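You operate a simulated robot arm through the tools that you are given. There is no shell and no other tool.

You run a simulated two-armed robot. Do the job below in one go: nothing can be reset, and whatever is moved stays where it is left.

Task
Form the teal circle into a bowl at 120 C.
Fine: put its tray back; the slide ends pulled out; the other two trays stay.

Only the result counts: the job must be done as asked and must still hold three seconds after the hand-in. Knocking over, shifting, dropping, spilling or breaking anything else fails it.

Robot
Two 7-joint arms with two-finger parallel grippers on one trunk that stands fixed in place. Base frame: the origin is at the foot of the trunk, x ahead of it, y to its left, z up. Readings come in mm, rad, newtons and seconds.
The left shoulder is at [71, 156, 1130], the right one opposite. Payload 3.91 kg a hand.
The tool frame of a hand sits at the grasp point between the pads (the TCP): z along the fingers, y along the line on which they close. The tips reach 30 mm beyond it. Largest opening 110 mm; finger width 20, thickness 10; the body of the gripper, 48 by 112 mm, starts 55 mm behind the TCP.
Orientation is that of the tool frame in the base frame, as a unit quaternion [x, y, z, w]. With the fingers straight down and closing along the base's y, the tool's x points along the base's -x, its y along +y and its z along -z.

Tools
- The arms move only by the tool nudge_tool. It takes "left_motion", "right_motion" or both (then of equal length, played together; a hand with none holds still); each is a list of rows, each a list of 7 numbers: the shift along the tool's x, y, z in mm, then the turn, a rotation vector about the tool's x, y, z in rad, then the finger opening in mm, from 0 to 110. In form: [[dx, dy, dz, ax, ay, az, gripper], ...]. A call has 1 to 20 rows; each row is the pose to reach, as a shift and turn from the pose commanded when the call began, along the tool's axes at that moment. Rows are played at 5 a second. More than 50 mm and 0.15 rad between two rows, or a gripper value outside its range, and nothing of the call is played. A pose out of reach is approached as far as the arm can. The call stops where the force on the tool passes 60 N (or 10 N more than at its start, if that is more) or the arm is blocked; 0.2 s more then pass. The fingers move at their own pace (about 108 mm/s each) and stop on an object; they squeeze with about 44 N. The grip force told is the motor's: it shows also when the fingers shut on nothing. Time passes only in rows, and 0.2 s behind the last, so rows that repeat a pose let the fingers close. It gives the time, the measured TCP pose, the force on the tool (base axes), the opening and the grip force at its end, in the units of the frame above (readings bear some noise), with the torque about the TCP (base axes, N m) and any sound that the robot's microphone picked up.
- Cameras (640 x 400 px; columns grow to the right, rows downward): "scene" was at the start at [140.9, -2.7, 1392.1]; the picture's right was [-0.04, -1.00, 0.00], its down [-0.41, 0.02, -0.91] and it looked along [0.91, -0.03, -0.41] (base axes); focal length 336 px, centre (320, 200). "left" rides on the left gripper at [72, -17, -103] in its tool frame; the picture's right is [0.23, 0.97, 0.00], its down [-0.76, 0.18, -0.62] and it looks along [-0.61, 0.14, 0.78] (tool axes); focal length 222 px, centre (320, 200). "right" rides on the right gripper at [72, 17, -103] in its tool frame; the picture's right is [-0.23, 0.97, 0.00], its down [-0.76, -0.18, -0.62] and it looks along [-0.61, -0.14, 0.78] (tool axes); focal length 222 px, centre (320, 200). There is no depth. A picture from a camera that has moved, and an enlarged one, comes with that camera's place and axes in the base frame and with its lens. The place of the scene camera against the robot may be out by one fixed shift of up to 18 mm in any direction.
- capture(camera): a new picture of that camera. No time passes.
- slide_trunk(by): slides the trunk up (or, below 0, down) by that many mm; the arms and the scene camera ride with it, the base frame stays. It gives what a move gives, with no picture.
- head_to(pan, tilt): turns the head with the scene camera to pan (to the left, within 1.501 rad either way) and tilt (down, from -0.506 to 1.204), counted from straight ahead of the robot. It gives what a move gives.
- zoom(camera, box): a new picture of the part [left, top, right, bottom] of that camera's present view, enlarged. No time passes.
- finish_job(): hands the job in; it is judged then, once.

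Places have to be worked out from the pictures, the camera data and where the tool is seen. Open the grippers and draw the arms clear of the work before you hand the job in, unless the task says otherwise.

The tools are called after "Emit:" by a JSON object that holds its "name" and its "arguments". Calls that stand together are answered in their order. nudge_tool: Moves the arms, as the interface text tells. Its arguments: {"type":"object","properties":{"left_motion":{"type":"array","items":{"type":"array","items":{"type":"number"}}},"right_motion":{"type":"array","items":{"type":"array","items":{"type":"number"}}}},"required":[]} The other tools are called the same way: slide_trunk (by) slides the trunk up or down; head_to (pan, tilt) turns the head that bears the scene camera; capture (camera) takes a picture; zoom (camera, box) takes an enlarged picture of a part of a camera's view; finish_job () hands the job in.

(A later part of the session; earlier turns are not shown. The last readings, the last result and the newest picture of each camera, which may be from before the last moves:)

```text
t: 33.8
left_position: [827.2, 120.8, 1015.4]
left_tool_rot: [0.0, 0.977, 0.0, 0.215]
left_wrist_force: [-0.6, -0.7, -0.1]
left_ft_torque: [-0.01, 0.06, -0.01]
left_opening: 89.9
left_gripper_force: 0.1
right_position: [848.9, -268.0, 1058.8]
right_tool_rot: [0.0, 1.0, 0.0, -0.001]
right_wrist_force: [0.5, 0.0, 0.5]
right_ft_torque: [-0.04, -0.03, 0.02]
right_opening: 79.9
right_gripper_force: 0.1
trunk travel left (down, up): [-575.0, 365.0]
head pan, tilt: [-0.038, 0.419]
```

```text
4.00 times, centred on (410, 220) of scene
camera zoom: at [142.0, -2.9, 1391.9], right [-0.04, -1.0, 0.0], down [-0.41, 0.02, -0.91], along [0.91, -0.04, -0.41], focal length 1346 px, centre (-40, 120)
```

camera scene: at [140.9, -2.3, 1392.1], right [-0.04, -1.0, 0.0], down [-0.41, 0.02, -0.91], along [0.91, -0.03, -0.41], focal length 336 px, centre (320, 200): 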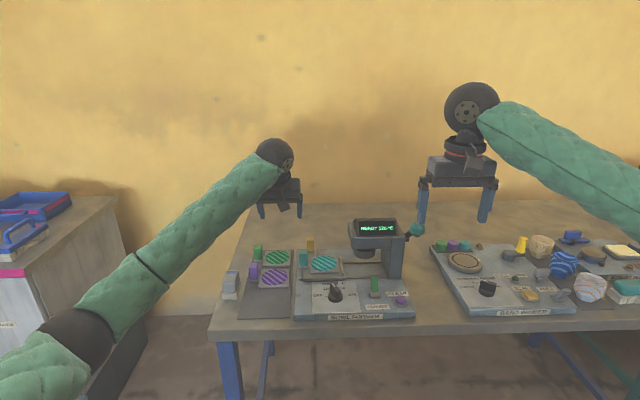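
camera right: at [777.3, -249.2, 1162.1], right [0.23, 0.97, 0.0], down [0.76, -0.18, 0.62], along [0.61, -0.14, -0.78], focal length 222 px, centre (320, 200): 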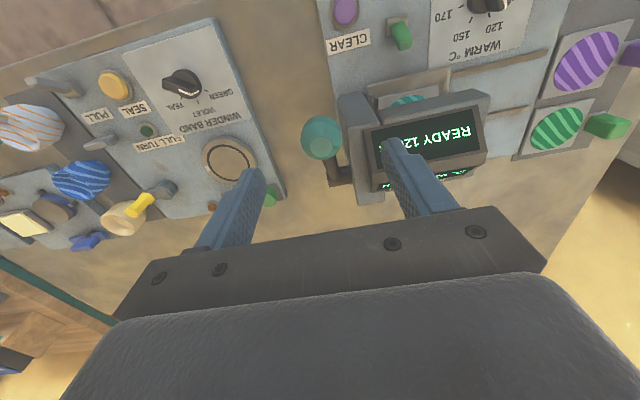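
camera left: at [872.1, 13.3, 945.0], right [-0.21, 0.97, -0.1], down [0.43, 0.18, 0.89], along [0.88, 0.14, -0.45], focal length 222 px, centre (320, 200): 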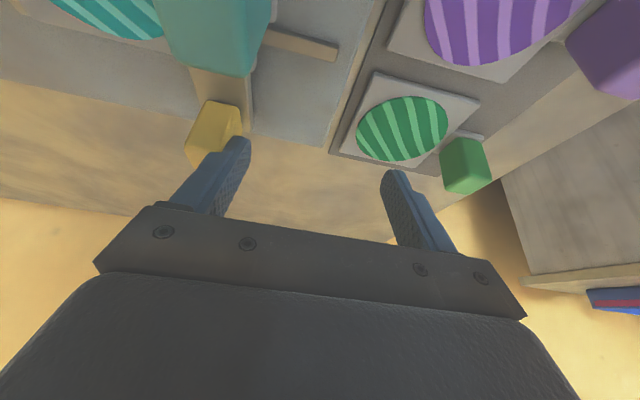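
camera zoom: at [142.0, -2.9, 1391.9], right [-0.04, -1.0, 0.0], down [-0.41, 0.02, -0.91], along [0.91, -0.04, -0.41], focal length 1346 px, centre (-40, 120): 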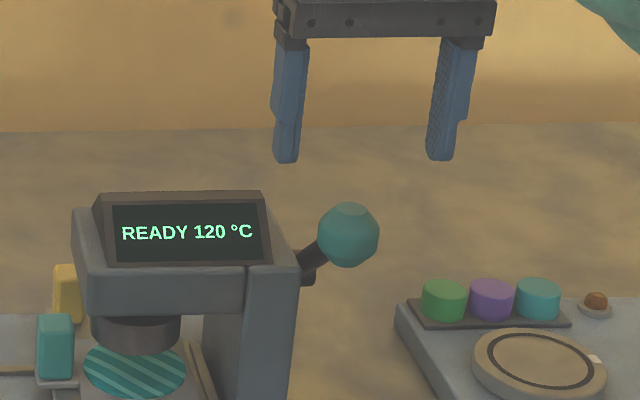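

The ball is now measured at (854, -266, 977), radius ~18 mm. I lower the hand around it, staying in front of and above the column top.

Emit:
{"name": "nudge_tool", "arguments": {"right_motion": [[0, 2, 20, 0, 0, 0, 60], [1, 2, 40, 0, 0, 0, 56], [1, 2, 58, 0, 0, 0, 56], [1, 2, 74, 0, 0, 0, 56]]}}

Emit:
{"name": "zoom", "arguments": {"camera": "right", "box": [230, 80, 410, 220]}}

Emit:
{"name": "zoom", "arguments": {"camera": "scene", "box": [360, 190, 460, 270]}}

```text
t: 34.8
left_position: [826.3, 121.2, 1015.7]
left_tool_rot: [0.0, 0.976, 0.0, 0.218]
left_wrist_force: [0.3, 0.4, 0.1]
left_ft_torque: [0.01, 0.0, 0.01]
left_opening: 89.8
left_gripper_force: 0.1
right_position: [847.3, -261.6, 985.4]
right_tool_rot: [0.0, 1.0, 0.0, -0.001]
right_wrist_force: [1.2, 0.0, 0.0]
right_ft_torque: [-0.01, -0.02, 0.01]
right_opening: 56.3
right_gripper_force: 0.0
trunk travel left (down, up): [-575.0, 365.0]
head pan, tilt: [-0.038, 0.419]
```

```text
2.86 times, centred on (320, 150) of right
camera zoom: at [775.7, -244.3, 1088.5], right [0.23, 0.97, 0.0], down [0.76, -0.18, 0.62], along [0.61, -0.14, -0.78], focal length 635 px, centre (320, 343)
```

zoom: 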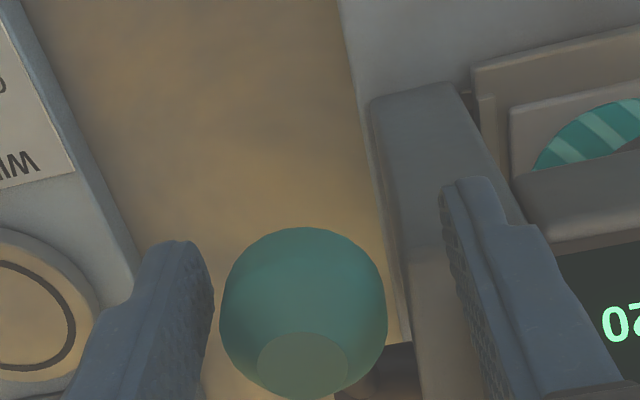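

```text
5.00 times, centred on (410, 230) of scene
camera zoom: at [141.3, -3.1, 1392.1], right [-0.04, -1.0, 0.0], down [-0.41, 0.02, -0.91], along [0.91, -0.03, -0.41], focal length 1682 px, centre (-130, 50)
```

zoom: 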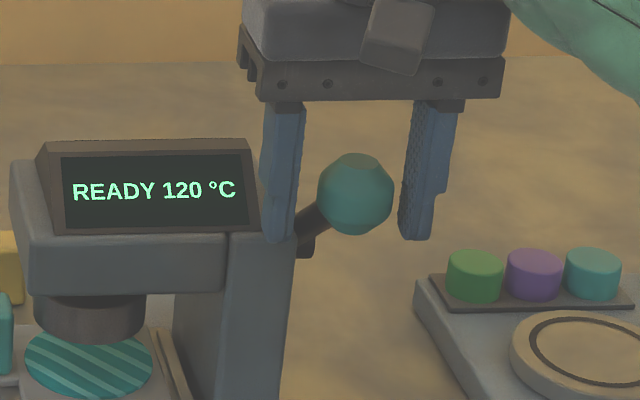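

The ball sits about 5 mm right of the hand's centre; I shift over and close on it.

Emit:
{"name": "nudge_tool", "arguments": {"right_motion": [[-2, -4.5, 2, 0, 0, 0, 50], [-2, -4.5, 3, 0, 0, 0, 40], [-2, -4.5, 3, 0, 0, 0, 30], [-2, -4.5, 3, 0, 0, 0, 30]]}}

Emit:
{"name": "zoom", "arguments": {"camera": "right", "box": [230, 80, 410, 220]}}

```text
t: 35.8
left_position: [827.0, 121.4, 1015.7]
left_tool_rot: [0.0, 0.976, 0.001, 0.216]
left_wrist_force: [0.3, 0.2, -0.1]
left_ft_torque: [-0.03, 0.01, 0.0]
left_opening: 89.9
left_gripper_force: 0.2
right_position: [849.9, -267.3, 983.7]
right_tool_rot: [0.0, 1.0, 0.0, 0.0]
right_wrist_force: [3.4, -6.3, 1.0]
right_ft_torque: [-0.24, -0.23, -0.1]
right_opening: 35.6
right_gripper_force: 44.9
trunk travel left (down, up): [-575.0, 365.0]
head pan, tilt: [-0.038, 0.419]
```

```text
2.86 times, centred on (320, 150) of right
camera zoom: at [777.9, -249.2, 1086.5], right [0.23, 0.97, 0.0], down [0.76, -0.18, 0.62], along [0.61, -0.14, -0.78], focal length 635 px, centre (320, 343)
```

zoom: 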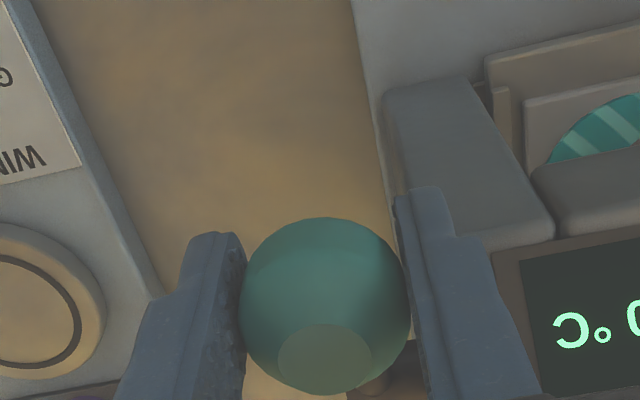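

Gripped (35.6 mm). I pull gently along the expected arc, forward and down, 12 mm, and read the forces.

Emit:
{"name": "nudge_tool", "arguments": {"right_motion": [[4, 0, 4.6, 0, 0, 0, 30], [8, 0, 9, 0, 0, 0, 30]]}}

Emit:
{"name": "zoom", "arguments": {"camera": "scene", "box": [340, 190, 440, 290]}}

```text
t: 36.4
left_position: [826.7, 121.7, 1016.4]
left_tool_rot: [0.0, 0.976, 0.0, 0.216]
left_wrist_force: [0.2, -0.5, 0.1]
left_ft_torque: [0.02, -0.02, -0.01]
left_opening: 89.8
left_gripper_force: 0.0
right_position: [842.1, -268.5, 975.4]
right_tool_rot: [0.0, 1.0, -0.001, 0.0]
right_wrist_force: [14.0, -11.3, 2.9]
right_ft_torque: [-0.12, -1.31, 0.07]
right_opening: 35.4
right_gripper_force: 45.1
trunk travel left (down, up): [-575.0, 365.0]
head pan, tilt: [-0.038, 0.419]
```

```text
4.00 times, centred on (390, 240) of scene
camera zoom: at [142.0, -3.7, 1392.0], right [-0.04, -1.0, 0.0], down [-0.41, 0.02, -0.91], along [0.91, -0.03, -0.41], focal length 1346 px, centre (40, 40)
```

zoom: 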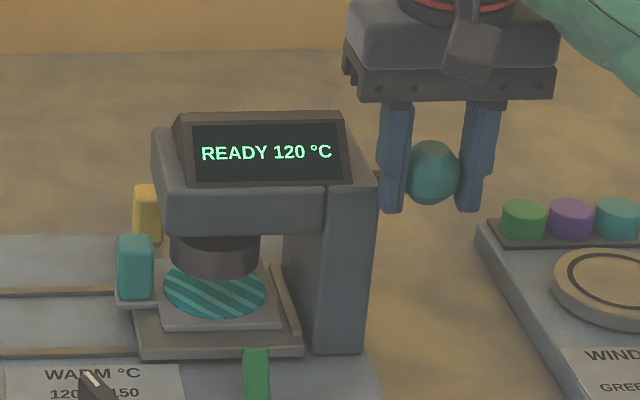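

The ball moved about 9 mm; the force suggests the arc is steeper. I continue with more downward than forward motion.

Emit:
{"name": "nudge_tool", "arguments": {"right_motion": [[3, 0, 7.4, 0, 0, 0, 30], [5.5, 0, 13.5, 0, 0, 0, 30]]}}

Emit:
{"name": "zoom", "arguments": {"camera": "scene", "box": [340, 190, 440, 290]}}

```text
t: 37.0
left_position: [825.6, 120.8, 1017.3]
left_tool_rot: [0.0, 0.976, 0.0, 0.217]
left_wrist_force: [-0.4, -0.2, -0.6]
left_ft_torque: [0.0, 0.0, -0.02]
left_opening: 90.3
left_gripper_force: 0.1
right_position: [833.4, -267.5, 962.4]
right_tool_rot: [0.001, 1.0, 0.0, -0.001]
right_wrist_force: [-6.7, -10.1, 3.6]
right_ft_torque: [0.1, 0.11, 0.1]
right_opening: 35.6
right_gripper_force: 44.9
trunk travel left (down, up): [-575.0, 365.0]
head pan, tilt: [-0.038, 0.419]
```

```text
4.00 times, centred on (390, 240) of scene
camera zoom: at [140.0, -3.6, 1392.1], right [-0.04, -1.0, 0.0], down [-0.41, 0.02, -0.91], along [0.91, -0.03, -0.41], focal length 1346 px, centre (40, 40)
```

zoom: 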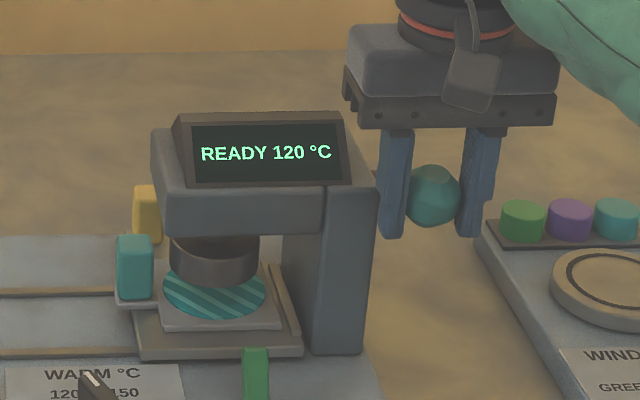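

The ram is coming down with the lever, and the arc fits a pivot near (950, 890). I keep following it.

Emit:
{"name": "nudge_tool", "arguments": {"right_motion": [[5.5, 0, 5, 0, 0, 0, 30], [8, 0, 10, 0, 0, 0, 30], [10.3, 0, 15, 0, 0, 0, 30], [12.3, 0, 20, 0, 0, 0, 30]]}}

Emit:
{"name": "zoom", "arguments": {"camera": "scene", "box": [340, 190, 440, 290]}}

```text
t: 38.0
left_position: [826.0, 120.6, 1015.3]
left_tool_rot: [0.0, 0.976, 0.0, 0.216]
left_wrist_force: [-0.6, 0.5, 1.1]
left_ft_torque: [-0.04, -0.01, 0.02]
left_opening: 89.8
left_gripper_force: 0.0
right_position: [824.2, -267.3, 942.3]
right_tool_rot: [0.0, 1.0, 0.001, -0.001]
right_wrist_force: [18.0, -9.9, 5.2]
right_ft_torque: [0.06, -1.22, -0.11]
right_opening: 35.8
right_gripper_force: 45.0
trunk travel left (down, up): [-575.0, 365.0]
head pan, tilt: [-0.038, 0.419]
```

```text
4.00 times, centred on (390, 240) of scene
camera zoom: at [142.3, -3.6, 1392.0], right [-0.04, -1.0, 0.0], down [-0.41, 0.02, -0.91], along [0.91, -0.03, -0.41], focal length 1346 px, centre (40, 40)
```

zoom: 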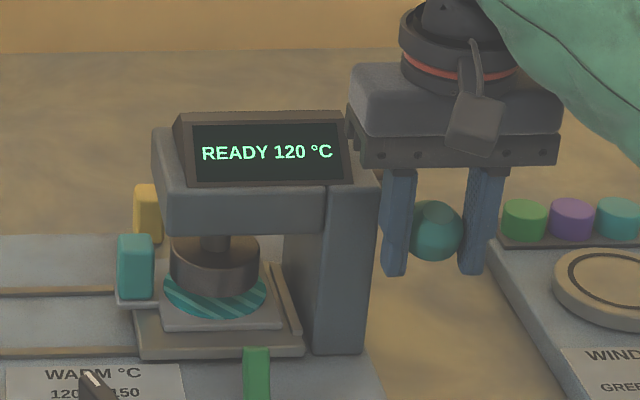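

The ram is about half-way down; the +x force says to go more straight down now.

Emit:
{"name": "nudge_tool", "arguments": {"right_motion": [[0, 0, 5, 0, 0, 0, 30], [0.5, 0, 10, 0, 0, 0, 30], [1.5, 0, 15, 0, 0, 0, 30]]}}

Emit:
{"name": "zoom", "arguments": {"camera": "scene", "box": [340, 190, 440, 290]}}

```text
t: 38.8
left_position: [825.8, 120.2, 1015.9]
left_tool_rot: [0.0, 0.976, 0.0, 0.217]
left_wrist_force: [0.9, 0.0, -0.7]
left_ft_torque: [0.02, 0.05, 0.0]
left_opening: 90.1
left_gripper_force: 0.0
right_position: [821.3, -267.3, 927.5]
right_tool_rot: [0.001, 1.0, 0.0, 0.0]
right_wrist_force: [-2.7, -11.1, 10.7]
right_ft_torque: [0.06, -1.12, -0.09]
right_opening: 35.7
right_gripper_force: 45.4
trunk travel left (down, up): [-575.0, 365.0]
head pan, tilt: [-0.038, 0.419]
```

```text
4.00 times, centred on (390, 240) of scene
camera zoom: at [139.7, -3.5, 1392.2], right [-0.04, -1.0, 0.0], down [-0.41, 0.02, -0.91], along [0.91, -0.03, -0.41], focal length 1346 px, centre (40, 40)
```

zoom: 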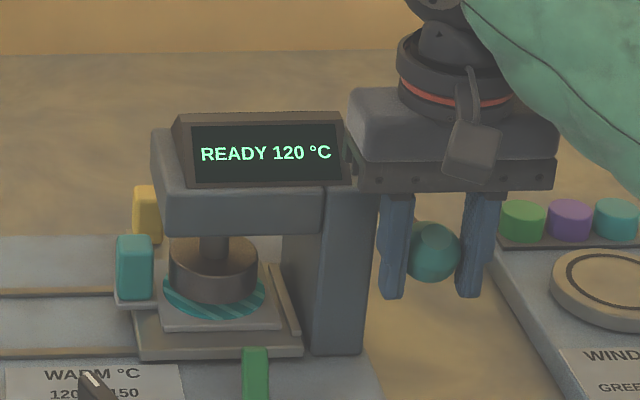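

Still descending; I continue another 14 mm down.

Emit:
{"name": "nudge_tool", "arguments": {"right_motion": [[1, 0, 5, 0, 0, 0, 30], [2, 0, 10, 0, 0, 0, 30], [2.5, 0, 14, 0, 0, 0, 30]]}}

Emit:
{"name": "zoom", "arguments": {"camera": "scene", "box": [340, 190, 440, 290]}}

```text
t: 39.6
left_position: [826.1, 121.1, 1017.4]
left_tool_rot: [0.0, 0.976, 0.0, 0.216]
left_wrist_force: [0.3, 0.3, -0.5]
left_ft_torque: [0.01, -0.03, 0.02]
left_opening: 89.8
left_gripper_force: 0.0
right_position: [819.6, -267.4, 914.8]
right_tool_rot: [0.001, 1.0, 0.0, 0.0]
right_wrist_force: [-1.7, -12.3, 11.0]
right_ft_torque: [-0.04, -1.23, -0.2]
right_opening: 35.3
right_gripper_force: 45.3
trunk travel left (down, up): [-575.0, 365.0]
head pan, tilt: [-0.038, 0.419]
```

```text
4.00 times, centred on (390, 240) of scene
camera zoom: at [140.0, -3.7, 1392.2], right [-0.04, -1.0, 0.0], down [-0.41, 0.02, -0.91], along [0.91, -0.03, -0.41], focal length 1346 px, centre (40, 40)
```

zoom: 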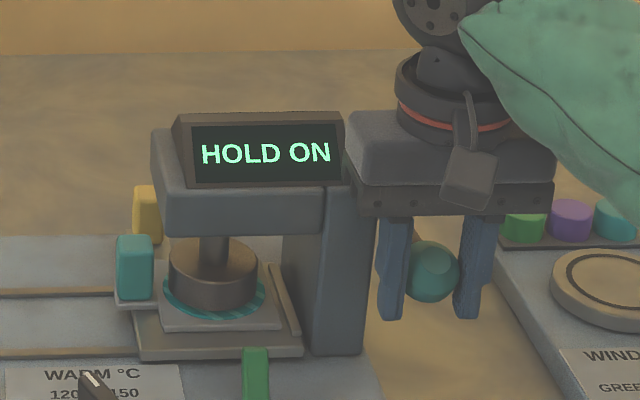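

The display says HOLD ON: the press is engaged. I hold the lever right here and watch the display.

Emit:
{"name": "nudge_tool", "arguments": {"right_motion": [[0, 0, 1, 0, 0, 0, 30], [0, 0, 1, 0, 0, 0, 30], [0, 0, 1, 0, 0, 0, 30], [0, 0, 1, 0, 0, 0, 30], [0, 0, 1, 0, 0, 0, 30]]}}

Emit:
{"name": "zoom", "arguments": {"camera": "scene", "box": [340, 190, 440, 290]}}

```text
t: 40.8
left_position: [824.6, 121.7, 1016.5]
left_tool_rot: [0.0, 0.976, 0.002, 0.217]
left_wrist_force: [0.0, -0.6, -0.1]
left_ft_torque: [0.0, 0.01, 0.01]
left_opening: 90.0
left_gripper_force: 0.1
right_position: [818.8, -267.0, 912.1]
right_tool_rot: [-0.001, 1.0, 0.001, 0.0]
right_wrist_force: [-3.2, -16.6, 10.4]
right_ft_torque: [-0.07, -0.98, -0.19]
right_opening: 35.5
right_gripper_force: 45.3
trunk travel left (down, up): [-575.0, 365.0]
head pan, tilt: [-0.038, 0.419]
```

```text
4.00 times, centred on (390, 240) of scene
camera zoom: at [139.9, -4.1, 1392.2], right [-0.04, -1.0, 0.0], down [-0.41, 0.02, -0.91], along [0.91, -0.03, -0.41], focal length 1346 px, centre (40, 40)
```

zoom: 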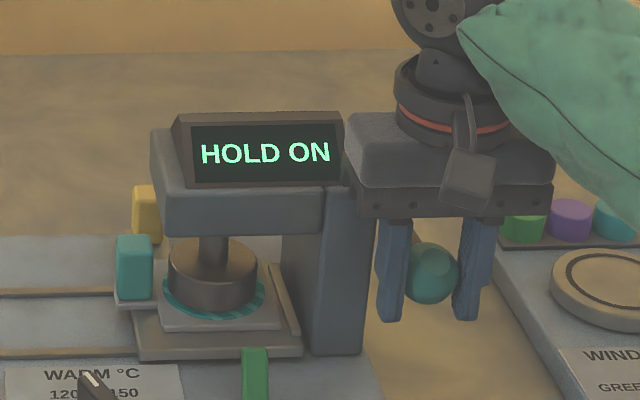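

Still HOLD ON; I keep holding for another second and a half.

Emit:
{"name": "nudge_tool", "arguments": {"right_motion": [[0, 0, 0, 0, 0, 0, 30], [0, 0, 0, 0, 0, 0, 30], [0, 0, 0, 0, 0, 0, 30], [0, 0, 0, 0, 0, 0, 30], [0, 0, 0, 0, 0, 0, 30]]}}

Emit:
{"name": "zoom", "arguments": {"camera": "scene", "box": [340, 190, 440, 290]}}

```text
t: 42.0
left_position: [824.4, 119.5, 1016.8]
left_tool_rot: [0.0, 0.976, 0.001, 0.217]
left_wrist_force: [0.0, -0.7, -0.8]
left_ft_torque: [0.01, 0.0, 0.02]
left_opening: 90.0
left_gripper_force: 0.1
right_position: [818.5, -267.6, 912.0]
right_tool_rot: [0.0, 1.0, 0.0, 0.001]
right_wrist_force: [-6.2, -18.5, 6.2]
right_ft_torque: [-0.11, -0.54, -0.2]
right_opening: 35.5
right_gripper_force: 45.3
trunk travel left (down, up): [-575.0, 365.0]
head pan, tilt: [-0.038, 0.419]
```

```text
4.00 times, centred on (390, 240) of scene
camera zoom: at [140.0, -4.2, 1392.2], right [-0.04, -1.0, 0.0], down [-0.41, 0.02, -0.91], along [0.91, -0.03, -0.41], focal length 1346 px, centre (40, 40)
```

zoom: 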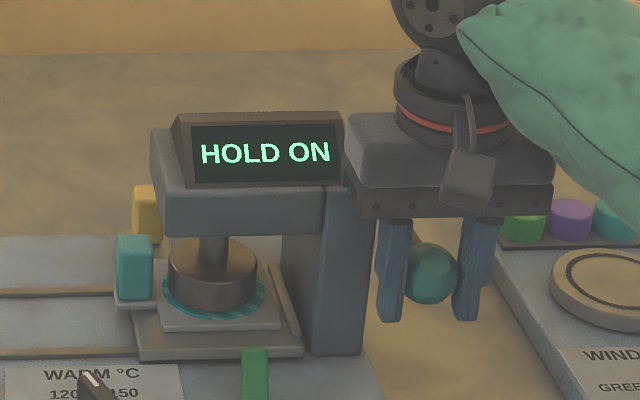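

Still holding; I continue in short waits.

Emit:
{"name": "nudge_tool", "arguments": {"right_motion": [[0, 0, 0, 0, 0, 0, 30], [0, 0, 0, 0, 0, 0, 30], [0, 0, 0, 0, 0, 0, 30]]}}

Emit:
{"name": "zoom", "arguments": {"camera": "scene", "box": [340, 190, 440, 290]}}

```text
t: 42.8
left_position: [825.2, 119.6, 1016.9]
left_tool_rot: [0.0, 0.976, 0.001, 0.217]
left_wrist_force: [-0.3, -0.1, -0.6]
left_ft_torque: [-0.04, -0.02, -0.02]
left_opening: 89.8
left_gripper_force: 0.2
right_position: [817.8, -265.9, 912.6]
right_tool_rot: [0.0, 1.0, 0.001, 0.001]
right_wrist_force: [-9.5, -19.2, 3.2]
right_ft_torque: [-0.04, -0.23, -0.12]
right_opening: 35.4
right_gripper_force: 45.2
trunk travel left (down, up): [-575.0, 365.0]
head pan, tilt: [-0.038, 0.419]
```

```text
4.00 times, centred on (390, 240) of scene
camera zoom: at [140.0, -4.3, 1392.2], right [-0.04, -1.0, 0.0], down [-0.41, 0.02, -0.91], along [0.91, -0.03, -0.41], focal length 1346 px, centre (40, 40)
```

zoom: 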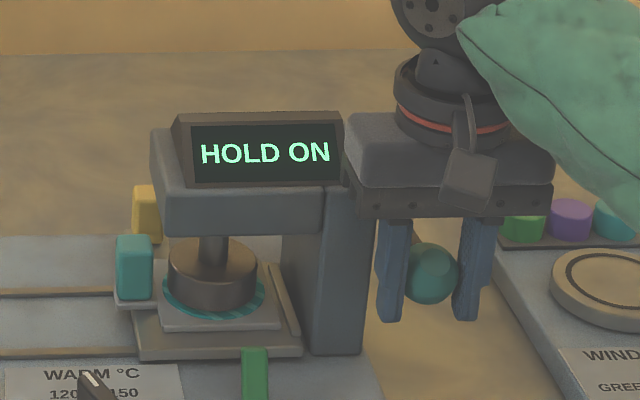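

The downward force is fading as the ball creeps; I press 3 mm further down to keep the press loaded.

Emit:
{"name": "nudge_tool", "arguments": {"right_motion": [[1, 0, 1.5, 0, 0, 0, 30], [1, 0, 3, 0, 0, 0, 30], [1, 0, 3, 0, 0, 0, 30]]}}

Emit:
{"name": "zoom", "arguments": {"camera": "scene", "box": [340, 190, 440, 290]}}

```text
t: 43.6
left_position: [826.1, 120.3, 1018.1]
left_tool_rot: [0.0, 0.976, 0.0, 0.216]
left_wrist_force: [-0.6, -0.5, 0.7]
left_ft_torque: [0.0, -0.01, 0.01]
left_opening: 89.9
left_gripper_force: 0.1
right_position: [818.9, -266.9, 910.4]
right_tool_rot: [0.0, 1.0, 0.001, 0.001]
right_wrist_force: [3.0, -19.3, 12.2]
right_ft_torque: [-0.14, -1.34, -0.14]
right_opening: 35.2
right_gripper_force: 45.2
trunk travel left (down, up): [-575.0, 365.0]
head pan, tilt: [-0.038, 0.419]
```

```text
4.00 times, centred on (390, 240) of scene
camera zoom: at [140.3, -4.1, 1392.2], right [-0.04, -1.0, 0.0], down [-0.41, 0.02, -0.91], along [0.91, -0.03, -0.41], focal length 1346 px, centre (40, 40)
```

zoom: 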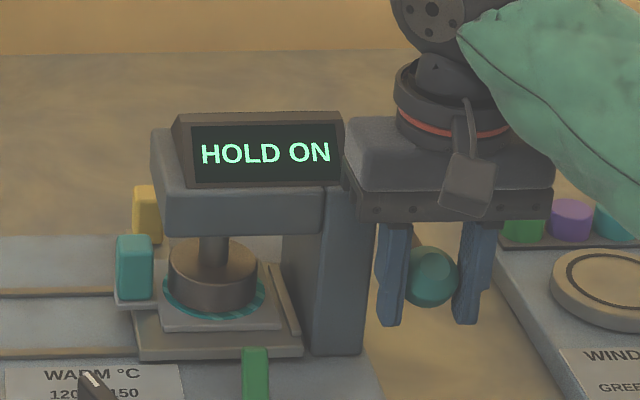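

Loaded again; I keep holding.

Emit:
{"name": "nudge_tool", "arguments": {"right_motion": [[0, 0, 0, 0, 0, 0, 30], [0, 0, 0, 0, 0, 0, 30], [0, 0, 0.5, 0, 0, 0, 30], [0, 0, 0.5, 0, 0, 0, 30]]}}

Emit:
{"name": "zoom", "arguments": {"camera": "scene", "box": [340, 190, 440, 290]}}

```text
t: 44.6
left_position: [825.9, 120.0, 1016.7]
left_tool_rot: [0.0, 0.976, 0.001, 0.216]
left_wrist_force: [0.3, 0.2, 0.4]
left_ft_torque: [0.0, 0.01, -0.02]
left_opening: 90.1
left_gripper_force: 0.0
right_position: [818.0, -267.3, 909.1]
right_tool_rot: [0.0, 1.0, 0.0, 0.0]
right_wrist_force: [7.6, -18.6, 9.5]
right_ft_torque: [-0.11, -1.21, -0.15]
right_opening: 35.4
right_gripper_force: 45.2
trunk travel left (down, up): [-575.0, 365.0]
head pan, tilt: [-0.038, 0.419]
```

```text
4.00 times, centred on (390, 240) of scene
camera zoom: at [140.7, -4.0, 1392.1], right [-0.04, -1.0, 0.0], down [-0.41, 0.02, -0.91], along [0.91, -0.03, -0.41], focal length 1346 px, centre (40, 40)
```

zoom: 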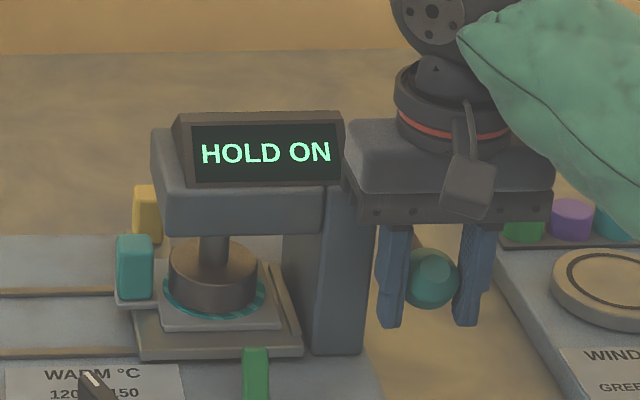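

Still HOLD ON after about 5 s. The lever has no hard stop yet, so I press it a few millimetres further and hold.

Emit:
{"name": "nudge_tool", "arguments": {"right_motion": [[0, 0, 2, 0, 0, 0, 30], [0, 0, 4, 0, 0, 0, 30], [0, 0, 6, 0, 0, 0, 30], [0, 0, 6, 0, 0, 0, 30]]}}

Emit:
{"name": "zoom", "arguments": {"camera": "scene", "box": [340, 190, 440, 290]}}

```text
t: 45.6
left_position: [824.3, 119.7, 1016.7]
left_tool_rot: [0.0, 0.976, 0.001, 0.216]
left_wrist_force: [-0.9, 0.7, 0.5]
left_ft_torque: [0.0, -0.02, -0.02]
left_opening: 90.2
left_gripper_force: 0.1
right_position: [817.9, -267.4, 901.6]
right_tool_rot: [0.0, 1.0, 0.0, 0.0]
right_wrist_force: [0.9, -19.6, 11.0]
right_ft_torque: [-0.1, -1.25, -0.16]
right_opening: 35.4
right_gripper_force: 44.5
trunk travel left (down, up): [-575.0, 365.0]
head pan, tilt: [-0.038, 0.419]
```

```text
4.00 times, centred on (390, 240) of scene
camera zoom: at [140.1, -4.2, 1392.2], right [-0.04, -1.0, 0.0], down [-0.41, 0.02, -0.91], along [0.91, -0.03, -0.41], focal length 1346 px, centre (40, 40)
```

zoom: 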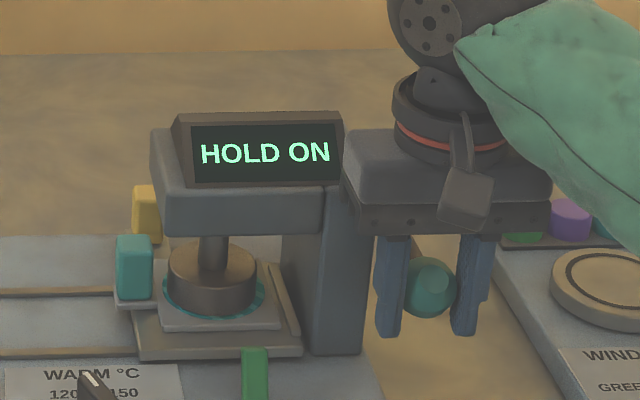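

The ram went slightly lower. I hold here and check again.

Emit:
{"name": "nudge_tool", "arguments": {"right_motion": [[0, 0, 1, 0, 0, 0, 30], [0, 0, 2, 0, 0, 0, 30], [0, 0, 3, 0, 0, 0, 30], [0, 0, 3, 0, 0, 0, 30], [0, 0, 3, 0, 0, 0, 30]]}}

Emit:
{"name": "zoom", "arguments": {"camera": "scene", "box": [340, 190, 440, 290]}}

```text
t: 46.8
left_position: [825.7, 118.1, 1016.2]
left_tool_rot: [0.001, 0.976, 0.0, 0.216]
left_wrist_force: [0.1, -0.2, -0.5]
left_ft_torque: [-0.03, 0.07, 0.01]
left_opening: 90.1
left_gripper_force: 0.0
right_position: [817.8, -267.8, 898.5]
right_tool_rot: [0.0, 1.0, 0.0, 0.001]
right_wrist_force: [1.4, -21.7, 11.4]
right_ft_torque: [-0.09, -1.27, -0.14]
right_opening: 35.7
right_gripper_force: 44.5
trunk travel left (down, up): [-575.0, 365.0]
head pan, tilt: [-0.038, 0.419]
```

```text
4.00 times, centred on (390, 240) of scene
camera zoom: at [140.1, -4.3, 1392.2], right [-0.04, -1.0, 0.0], down [-0.41, 0.02, -0.91], along [0.91, -0.03, -0.41], focal length 1346 px, centre (40, 40)
```

zoom: 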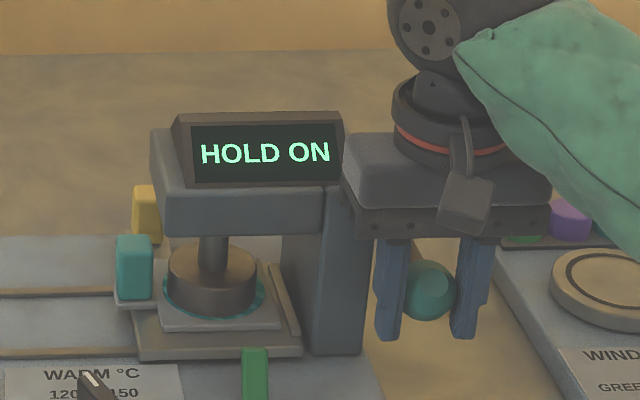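

Still HOLD ON; a longer wait of two seconds.

Emit:
{"name": "nudge_tool", "arguments": {"right_motion": [[0, 0, 0, 0, 0, 0, 30], [0, 0, 0, 0, 0, 0, 30], [0, 0, 0.5, 0, 0, 0, 30], [0, 0, 0.5, 0, 0, 0, 30], [0, 0, 1, 0, 0, 0, 30], [0, 0, 1, 0, 0, 0, 30], [0, 0, 1.5, 0, 0, 0, 30], [0, 0, 1.5, 0, 0, 0, 30]]}}

Emit:
{"name": "zoom", "arguments": {"camera": "scene", "box": [340, 190, 440, 290]}}

```text
t: 48.6
left_position: [825.1, 119.9, 1017.0]
left_tool_rot: [-0.001, 0.976, 0.001, 0.216]
left_wrist_force: [0.2, 0.1, -0.4]
left_ft_torque: [-0.03, -0.05, 0.0]
left_opening: 90.2
left_gripper_force: 0.1
right_position: [816.7, -266.0, 898.4]
right_tool_rot: [0.0, 1.0, 0.001, 0.0]
right_wrist_force: [-1.9, -19.5, 11.7]
right_ft_torque: [-0.07, -1.31, -0.14]
right_opening: 35.3
right_gripper_force: 45.4
trunk travel left (down, up): [-575.0, 365.0]
head pan, tilt: [-0.038, 0.419]
```

```text
4.00 times, centred on (390, 240) of scene
camera zoom: at [139.8, -4.1, 1392.2], right [-0.04, -1.0, 0.0], down [-0.41, 0.02, -0.91], along [0.91, -0.03, -0.41], focal length 1346 px, centre (40, 40)
```

zoom: 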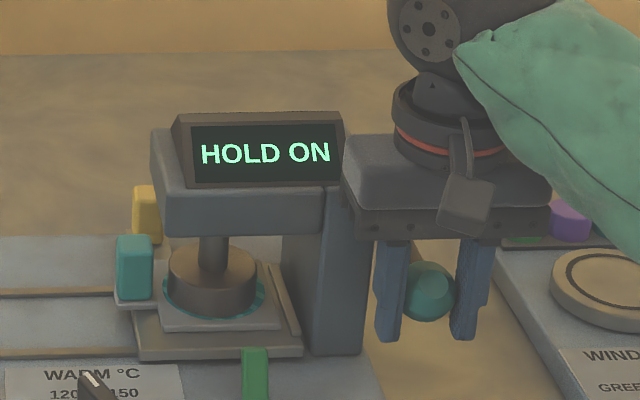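

I keep holding three more seconds.

Emit:
{"name": "nudge_tool", "arguments": {"right_motion": [[0, 0, 0, 0, 0, 0, 30], [0, 0, 0, 0, 0, 0, 30], [0, 0, 0.5, 0, 0, 0, 30], [0, 0, 0.5, 0, 0, 0, 30], [0, 0, 1, 0, 0, 0, 30], [0, 0, 1, 0, 0, 0, 30], [0, 0, 1.5, 0, 0, 0, 30], [0, 0, 1.5, 0, 0, 0, 30], [0, 0, 2, 0, 0, 0, 30], [0, 0, 2, 0, 0, 0, 30]]}}

Emit:
{"name": "zoom", "arguments": {"camera": "scene", "box": [340, 190, 440, 290]}}

```text
t: 50.8
left_position: [824.6, 120.1, 1017.9]
left_tool_rot: [0.001, 0.976, 0.0, 0.216]
left_wrist_force: [-0.2, -0.2, -0.1]
left_ft_torque: [-0.03, 0.01, 0.0]
left_opening: 89.8
left_gripper_force: 0.1
right_position: [818.2, -266.8, 898.0]
right_tool_rot: [0.0, 1.0, 0.0, -0.001]
right_wrist_force: [5.8, -18.2, 13.3]
right_ft_torque: [-0.06, -1.34, -0.14]
right_opening: 35.1
right_gripper_force: 45.1
trunk travel left (down, up): [-575.0, 365.0]
head pan, tilt: [-0.038, 0.419]
```

```text
4.00 times, centred on (390, 240) of scene
camera zoom: at [140.5, -3.9, 1392.2], right [-0.04, -1.0, 0.0], down [-0.41, 0.02, -0.91], along [0.91, -0.03, -0.41], focal length 1346 px, centre (40, 40)
```

zoom: 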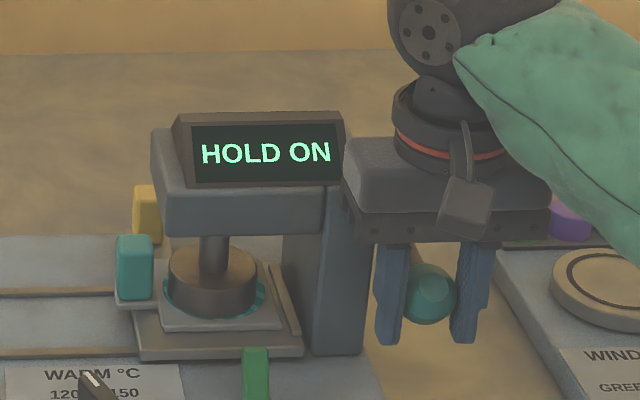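

The ball has slipped a bit up in the grip and the hand is now loaded at 13 N. I press a further 6 mm to be sure the ram is at the bottom of its stroke.

Emit:
{"name": "nudge_tool", "arguments": {"right_motion": [[0, 0, 2, 0, 0, 0, 30], [0, 0, 4, 0, 0, 0, 30], [0, 0, 6, 0, 0, 0, 30], [0, 0, 8, 0, 0, 0, 30], [0, 0, 8, 0, 0, 0, 30]]}}

Emit:
{"name": "zoom", "arguments": {"camera": "scene", "box": [340, 190, 440, 290]}}

```text
t: 52.0
left_position: [824.3, 121.0, 1015.9]
left_tool_rot: [0.0, 0.976, 0.0, 0.216]
left_wrist_force: [-0.2, -0.2, 0.1]
left_ft_torque: [0.02, -0.01, -0.02]
left_opening: 89.9
left_gripper_force: 0.0
right_position: [817.5, -267.7, 889.1]
right_tool_rot: [0.0, 1.0, -0.001, 0.001]
right_wrist_force: [4.9, -17.9, 11.4]
right_ft_torque: [-0.08, -1.2, -0.15]
right_opening: 35.4
right_gripper_force: 45.3
trunk travel left (down, up): [-575.0, 365.0]
head pan, tilt: [-0.038, 0.419]
```

```text
4.00 times, centred on (390, 240) of scene
camera zoom: at [140.4, -4.0, 1392.1], right [-0.04, -1.0, 0.0], down [-0.41, 0.02, -0.91], along [0.91, -0.03, -0.41], focal length 1346 px, centre (40, 40)
```

zoom: 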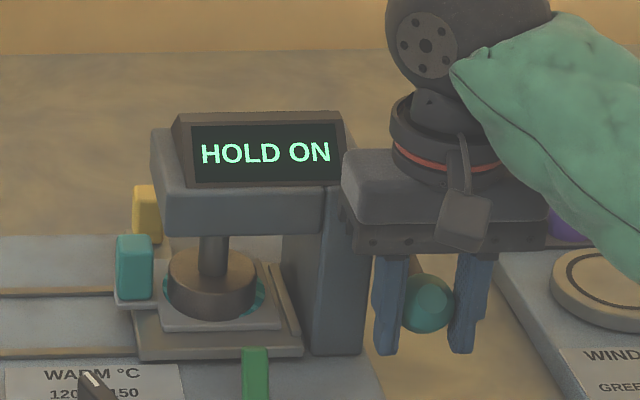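

The ram still moves with the lever, so it isn't fully down yet. I continue downwards.

Emit:
{"name": "nudge_tool", "arguments": {"right_motion": [[0, 0, 3, 0, 0, 0, 30], [0, 0, 6, 0, 0, 0, 30], [0, 0, 9, 0, 0, 0, 30], [0, 0, 12, 0, 0, 0, 30]]}}

Emit:
{"name": "zoom", "arguments": {"camera": "scene", "box": [340, 190, 440, 290]}}

```text
t: 53.0
left_position: [825.1, 120.3, 1015.0]
left_tool_rot: [0.0, 0.976, 0.001, 0.217]
left_wrist_force: [-0.2, -0.2, -0.5]
left_ft_torque: [0.01, -0.06, -0.02]
left_opening: 89.8
left_gripper_force: 0.1
right_position: [817.0, -267.2, 872.2]
right_tool_rot: [0.0, 1.0, 0.0, -0.003]
right_wrist_force: [-2.8, -14.3, -0.6]
right_ft_torque: [0.22, 0.14, -0.22]
right_opening: 37.3
right_gripper_force: 6.8
trunk travel left (down, up): [-575.0, 365.0]
head pan, tilt: [-0.038, 0.419]
```

```text
4.00 times, centred on (390, 240) of scene
camera zoom: at [140.8, -4.0, 1391.4], right [-0.04, -1.0, 0.0], down [-0.41, 0.02, -0.91], along [0.91, -0.03, -0.41], focal length 1346 px, centre (40, 40)
```

zoom: 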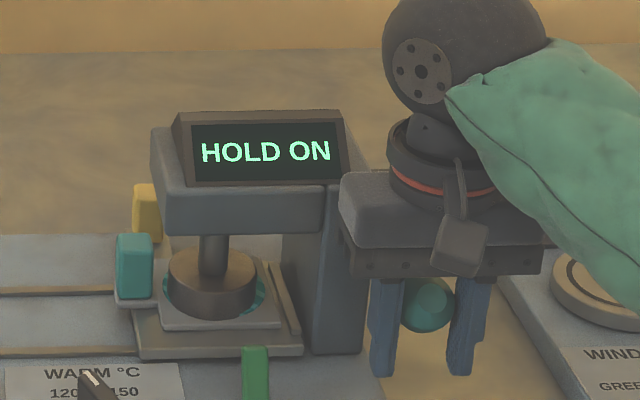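

The grip slipped down over the ball: the lever is now at its bottom stop. I keep hold of it here and wait.

Emit:
{"name": "nudge_tool", "arguments": {"right_motion": [[0, 0, 0, 0, 0, 0, 25], [0, 0, 0, 0, 0, 0, 25], [0, 0, 0, 0, 0, 0, 25], [0, 0, 0, 0, 0, 0, 25], [0, 0, 0, 0, 0, 0, 25]]}}

Emit:
{"name": "zoom", "arguments": {"camera": "scene", "box": [340, 190, 440, 290]}}

Emit:
{"name": "capture", "arguments": {"camera": "right"}}

```text
t: 54.2
left_position: [825.7, 120.1, 1018.1]
left_tool_rot: [0.0, 0.976, 0.0, 0.216]
left_wrist_force: [-0.8, -0.4, 0.0]
left_ft_torque: [0.0, 0.0, -0.02]
left_opening: 90.0
left_gripper_force: 0.2
right_position: [815.8, -266.3, 876.9]
right_tool_rot: [0.0, 1.0, 0.0, -0.001]
right_wrist_force: [-22.7, -14.3, -9.7]
right_ft_torque: [0.22, 0.9, -0.2]
right_opening: 35.2
right_gripper_force: 45.2
trunk travel left (down, up): [-575.0, 365.0]
head pan, tilt: [-0.038, 0.419]
```

```text
4.00 times, centred on (390, 240) of scene
camera zoom: at [140.1, -4.2, 1392.1], right [-0.04, -1.0, 0.0], down [-0.41, 0.02, -0.91], along [0.91, -0.03, -0.41], focal length 1346 px, centre (40, 40)
```

zoom: 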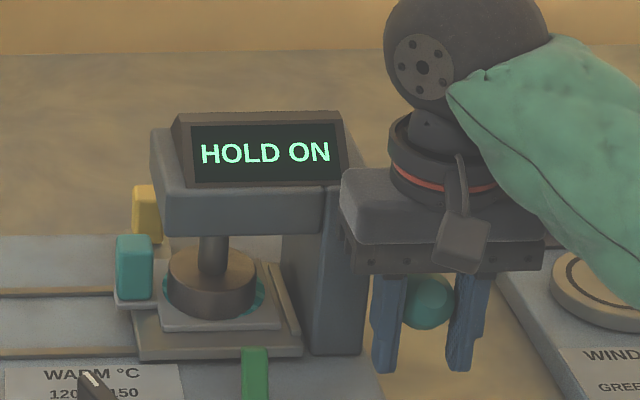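

```text
taken
camera right: at [745.1, -249.3, 978.5], right [0.23, 0.97, 0.0], down [0.76, -0.18, 0.62], along [0.61, -0.14, -0.78], focal length 222 px, centre (320, 200)
```

right: 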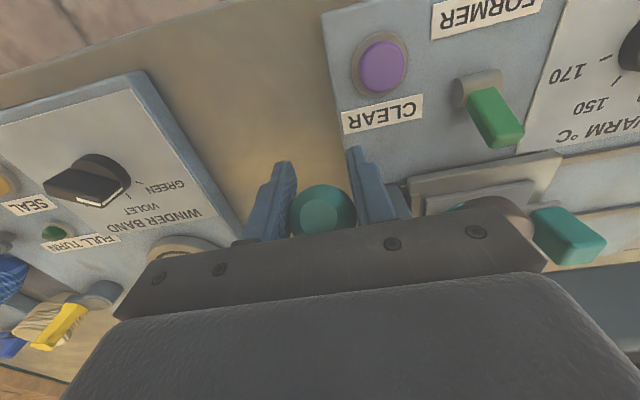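

I re-centre a little to relieve the side load, keep pressing down lightly, and wait.

Emit:
{"name": "nudge_tool", "arguments": {"right_motion": [[2, 0, 2, 0, 0, 0, 25], [4, 0, 4, 0, 0, 0, 25], [4, 0, 6, 0, 0, 0, 25], [4, 0, 6, 0, 0, 0, 25], [4, 0, 6, 0, 0, 0, 25], [4, 0, 6, 0, 0, 0, 25], [4, 0, 6, 0, 0, 0, 25], [4, 0, 6, 0, 0, 0, 25]]}}

Emit:
{"name": "zoom", "arguments": {"camera": "scene", "box": [340, 190, 440, 290]}}

```text
t: 56.0
left_position: [826.9, 119.9, 1015.1]
left_tool_rot: [0.0, 0.977, 0.001, 0.215]
left_wrist_force: [0.6, 0.7, 0.5]
left_ft_torque: [0.03, 0.0, -0.02]
left_opening: 89.9
left_gripper_force: 0.0
right_position: [813.8, -265.6, 870.4]
right_tool_rot: [0.0, 1.0, 0.0, -0.001]
right_wrist_force: [29.5, -19.5, 18.7]
right_ft_torque: [0.23, 0.34, -0.08]
right_opening: 35.3
right_gripper_force: 45.1
trunk travel left (down, up): [-575.0, 365.0]
head pan, tilt: [-0.038, 0.419]
```

```text
4.00 times, centred on (390, 240) of scene
camera zoom: at [141.9, -3.9, 1392.0], right [-0.04, -1.0, 0.0], down [-0.41, 0.02, -0.91], along [0.91, -0.03, -0.41], focal length 1346 px, centre (40, 40)
```

zoom: 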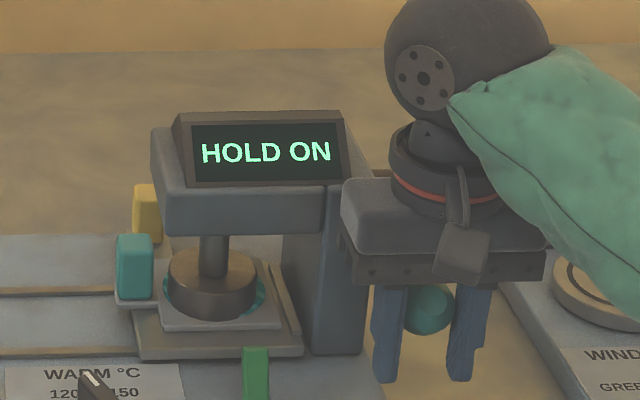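

Now it is loaded firmly at the bottom. I hold for four more seconds.

Emit:
{"name": "nudge_tool", "arguments": {"right_motion": [[-1, 0, 0, 0, 0, 0, 25], [-1, 0, 0, 0, 0, 0, 25], [-1, 0, 0, 0, 0, 0, 25], [-1, 0, 0, 0, 0, 0, 25], [-1, 0, 0, 0, 0, 0, 25], [-1, 0, 0, 0, 0, 0, 25], [-1, 0, 0, 0, 0, 0, 25], [-1, 0, 0, 0, 0, 0, 25], [-1, 0, 0, 0, 0, 0, 25], [-1, 0, 0, 0, 0, 0, 25]]}}

Emit:
{"name": "zoom", "arguments": {"camera": "scene", "box": [340, 190, 440, 290]}}

```text
t: 58.2
left_position: [824.4, 120.2, 1016.1]
left_tool_rot: [0.001, 0.976, 0.001, 0.216]
left_wrist_force: [-1.6, 0.5, -0.5]
left_ft_torque: [-0.02, 0.0, 0.05]
left_opening: 90.2
left_gripper_force: 0.1
right_position: [814.0, -266.7, 871.0]
right_tool_rot: [0.0, 1.0, 0.001, -0.001]
right_wrist_force: [-16.1, -20.7, -3.7]
right_ft_torque: [0.33, 0.98, -0.29]
right_opening: 35.0
right_gripper_force: 45.0
trunk travel left (down, up): [-575.0, 365.0]
head pan, tilt: [-0.038, 0.419]
```

```text
4.00 times, centred on (390, 240) of scene
camera zoom: at [140.2, -4.6, 1392.1], right [-0.04, -1.0, 0.0], down [-0.41, 0.02, -0.91], along [0.91, -0.03, -0.41], focal length 1346 px, centre (40, 40)
```

zoom: 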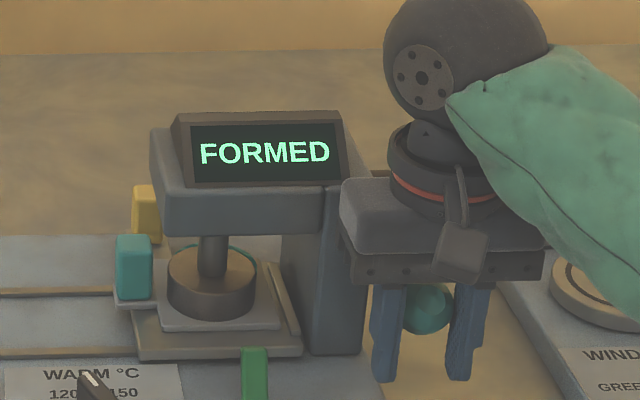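

FORMED: the bowl now stands around the ram. I raise the lever back along the reverse arc, first half-way.

Emit:
{"name": "nudge_tool", "arguments": {"right_motion": [[-0.5, 0, -5.5, 0, 0, 0, 25], [-0.8, 0, -11, 0, 0, 0, 25], [-2, 0, -22, 0, 0, 0, 25], [-4, 0, -33, 0, 0, 0, 25], [-7.5, 0, -44, 0, 0, 0, 25]]}}

Emit:
{"name": "zoom", "arguments": {"camera": "scene", "box": [340, 190, 440, 290]}}

```text
t: 59.4
left_position: [826.6, 119.2, 1016.9]
left_tool_rot: [0.001, 0.976, 0.001, 0.217]
left_wrist_force: [0.7, 0.0, -0.8]
left_ft_torque: [0.0, 0.0, 0.05]
left_opening: 90.2
left_gripper_force: 0.1
right_position: [821.7, -266.9, 913.2]
right_tool_rot: [0.0, 1.0, 0.001, 0.0]
right_wrist_force: [-10.0, -18.9, -6.0]
right_ft_torque: [0.29, 0.99, -0.02]
right_opening: 35.5
right_gripper_force: 44.4
trunk travel left (down, up): [-575.0, 365.0]
head pan, tilt: [-0.038, 0.419]
```

```text
4.00 times, centred on (390, 240) of scene
camera zoom: at [140.9, -4.5, 1392.0], right [-0.04, -1.0, 0.0], down [-0.41, 0.02, -0.91], along [0.91, -0.03, -0.41], focal length 1346 px, centre (40, 40)
```

zoom: 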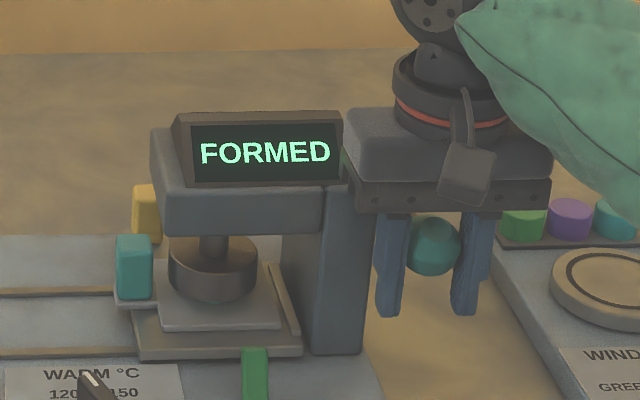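

The ram is rising with the lever. I raise the rest of the way.

Emit:
{"name": "nudge_tool", "arguments": {"right_motion": [[-4.5, 0, -10.5, 0, 0, 0, 25], [-10, 0, -20.5, 0, 0, 0, 25], [-16, 0, -30, 0, 0, 0, 25], [-22, 0, -38, 0, 0, 0, 25]]}}

Emit:
{"name": "zoom", "arguments": {"camera": "scene", "box": [340, 190, 440, 290]}}

```text
t: 60.4
left_position: [825.6, 120.9, 1016.9]
left_tool_rot: [0.0, 0.976, 0.0, 0.216]
left_wrist_force: [0.5, 0.2, 0.8]
left_ft_torque: [0.01, -0.02, -0.02]
left_opening: 90.0
left_gripper_force: 0.1
right_position: [841.6, -268.1, 954.5]
right_tool_rot: [0.0, 1.0, 0.001, 0.0]
right_wrist_force: [-18.8, -14.1, 2.5]
right_ft_torque: [0.1, 0.82, -0.1]
right_opening: 35.2
right_gripper_force: 45.3
trunk travel left (down, up): [-575.0, 365.0]
head pan, tilt: [-0.038, 0.419]
```

```text
4.00 times, centred on (390, 240) of scene
camera zoom: at [139.3, -3.8, 1392.3], right [-0.04, -1.0, 0.0], down [-0.41, 0.02, -0.91], along [0.91, -0.03, -0.41], focal length 1346 px, centre (40, 40)
```

zoom: 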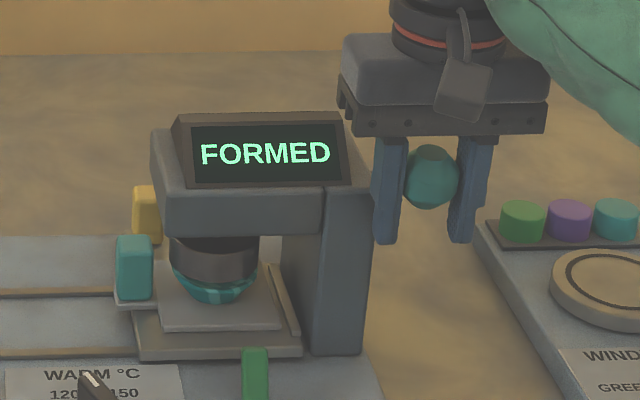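

The bowl stands on the tray. The ball is still about 10 mm below its start; I raise the rest.

Emit:
{"name": "nudge_tool", "arguments": {"right_motion": [[-2, 0, -5, 0, 0, 0, 25], [-5, 0, -10, 0, 0, 0, 25], [-7, 0, -14, 0, 0, 0, 25]]}}

Emit:
{"name": "zoom", "arguments": {"camera": "scene", "box": [340, 190, 440, 290]}}

```text
t: 61.2
left_position: [826.1, 118.8, 1016.2]
left_tool_rot: [0.001, 0.976, 0.0, 0.216]
left_wrist_force: [-0.6, -0.3, 0.7]
left_ft_torque: [0.02, -0.03, -0.01]
left_opening: 89.9
left_gripper_force: 0.0
right_position: [851.5, -267.3, 962.8]
right_tool_rot: [0.0, 1.0, 0.0, -0.001]
right_wrist_force: [-22.0, -15.3, -20.8]
right_ft_torque: [0.24, 0.77, 0.65]
right_opening: 35.6
right_gripper_force: 45.1
trunk travel left (down, up): [-575.0, 365.0]
head pan, tilt: [-0.038, 0.419]
```

```text
4.00 times, centred on (390, 240) of scene
camera zoom: at [141.2, -4.8, 1391.6], right [-0.04, -1.0, 0.0], down [-0.41, 0.02, -0.91], along [0.91, -0.03, -0.41], focal length 1346 px, centre (40, 40)
```

zoom: 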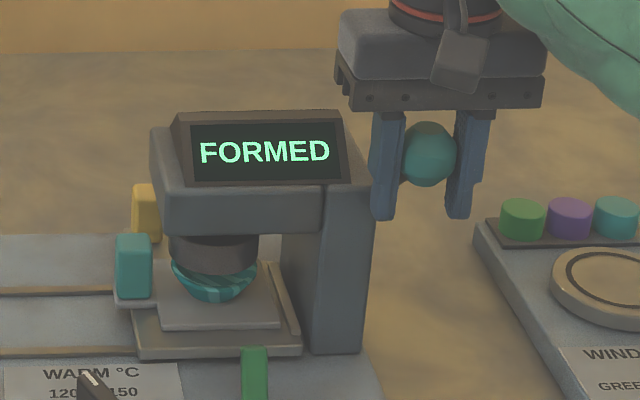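

The lever is back at its upper position and the ram is clear above the bowl. I open, draw back slightly from the column, and lift off the ball.

Emit:
{"name": "nudge_tool", "arguments": {"right_motion": [[3, 0, 2, 0, 0, 0, 40], [8, 0, 2, 0, 0, 0, 46], [10, 0, 2, 0, 0, 0, 54], [10, 0, -20, 0, 0, 0, 56], [10, 0, -55, 0, 0, 0, 56], [15, 0, -95, 0, 0, 0, 70]]}}

Emit:
{"name": "zoom", "arguments": {"camera": "scene", "box": [320, 190, 440, 300]}}

Emit:
{"name": "capture", "arguments": {"camera": "right"}}

```text
t: 62.6
left_position: [825.8, 121.3, 1016.3]
left_tool_rot: [0.0, 0.976, 0.001, 0.217]
left_wrist_force: [-0.2, -0.3, 0.6]
left_ft_torque: [-0.01, -0.01, -0.02]
left_opening: 89.9
left_gripper_force: 0.2
right_position: [837.3, -265.8, 1062.1]
right_tool_rot: [0.0, 1.0, 0.001, 0.0]
right_wrist_force: [0.4, 0.5, 0.2]
right_ft_torque: [-0.02, 0.0, 0.0]
right_opening: 69.7
right_gripper_force: 0.1
trunk travel left (down, up): [-575.0, 365.0]
head pan, tilt: [-0.038, 0.419]
```

```text
3.64 times, centred on (380, 245) of scene
camera zoom: at [140.5, -2.5, 1392.0], right [-0.04, -1.0, 0.0], down [-0.41, 0.02, -0.91], along [0.91, -0.03, -0.41], focal length 1224 px, centre (102, 36)
```

zoom: 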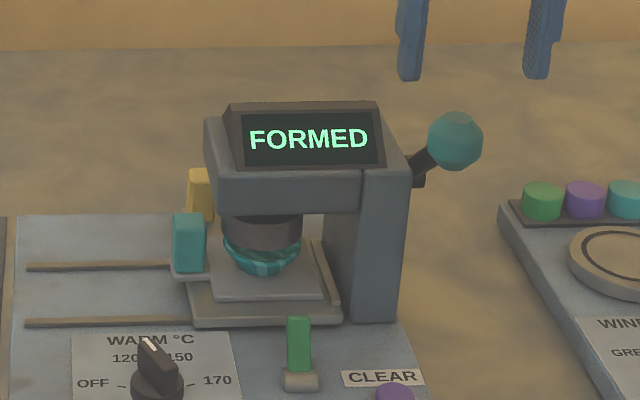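

```text
taken
camera right: at [765.3, -247.9, 1164.2], right [0.23, 0.97, 0.0], down [0.76, -0.18, 0.62], along [0.61, -0.14, -0.78], focal length 222 px, centre (320, 200)
```

right: 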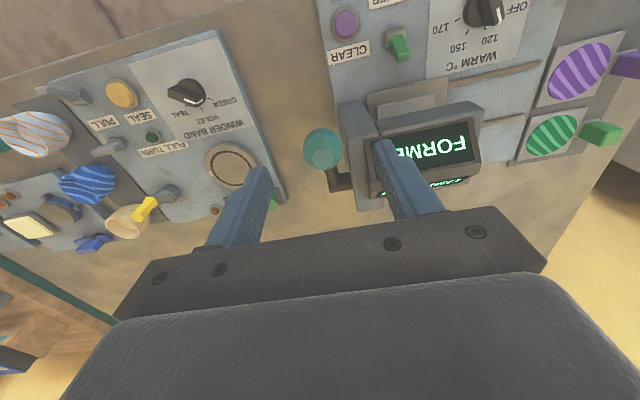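

Emit:
{"name": "zoom", "arguments": {"camera": "scene", "box": [345, 235, 405, 285]}}

Emit:
{"name": "capture", "arguments": {"camera": "left"}}

```text
8.00 times, centred on (375, 260) of scene
camera zoom: at [140.5, -2.5, 1392.0], right [-0.04, -1.0, 0.0], down [-0.41, 0.02, -0.91], along [0.91, -0.03, -0.41], focal length 2692 px, centre (-120, -280)
```

zoom: 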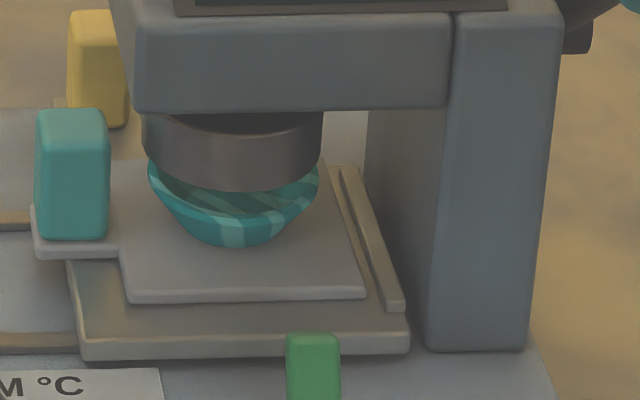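

```text
taken
camera left: at [716.8, 104.7, 1078.8], right [-0.21, 0.97, -0.1], down [0.43, 0.18, 0.89], along [0.88, 0.14, -0.45], focal length 222 px, centre (320, 200)
```

left: 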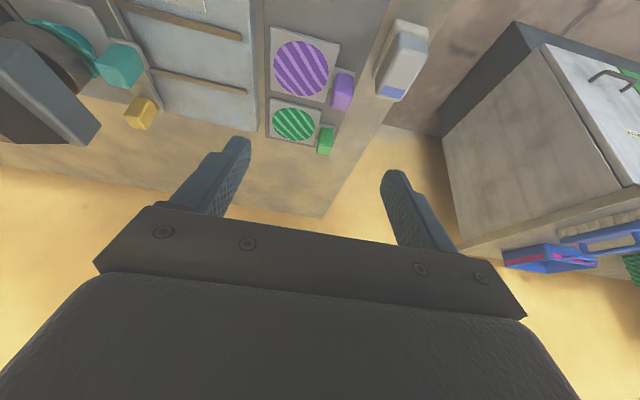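

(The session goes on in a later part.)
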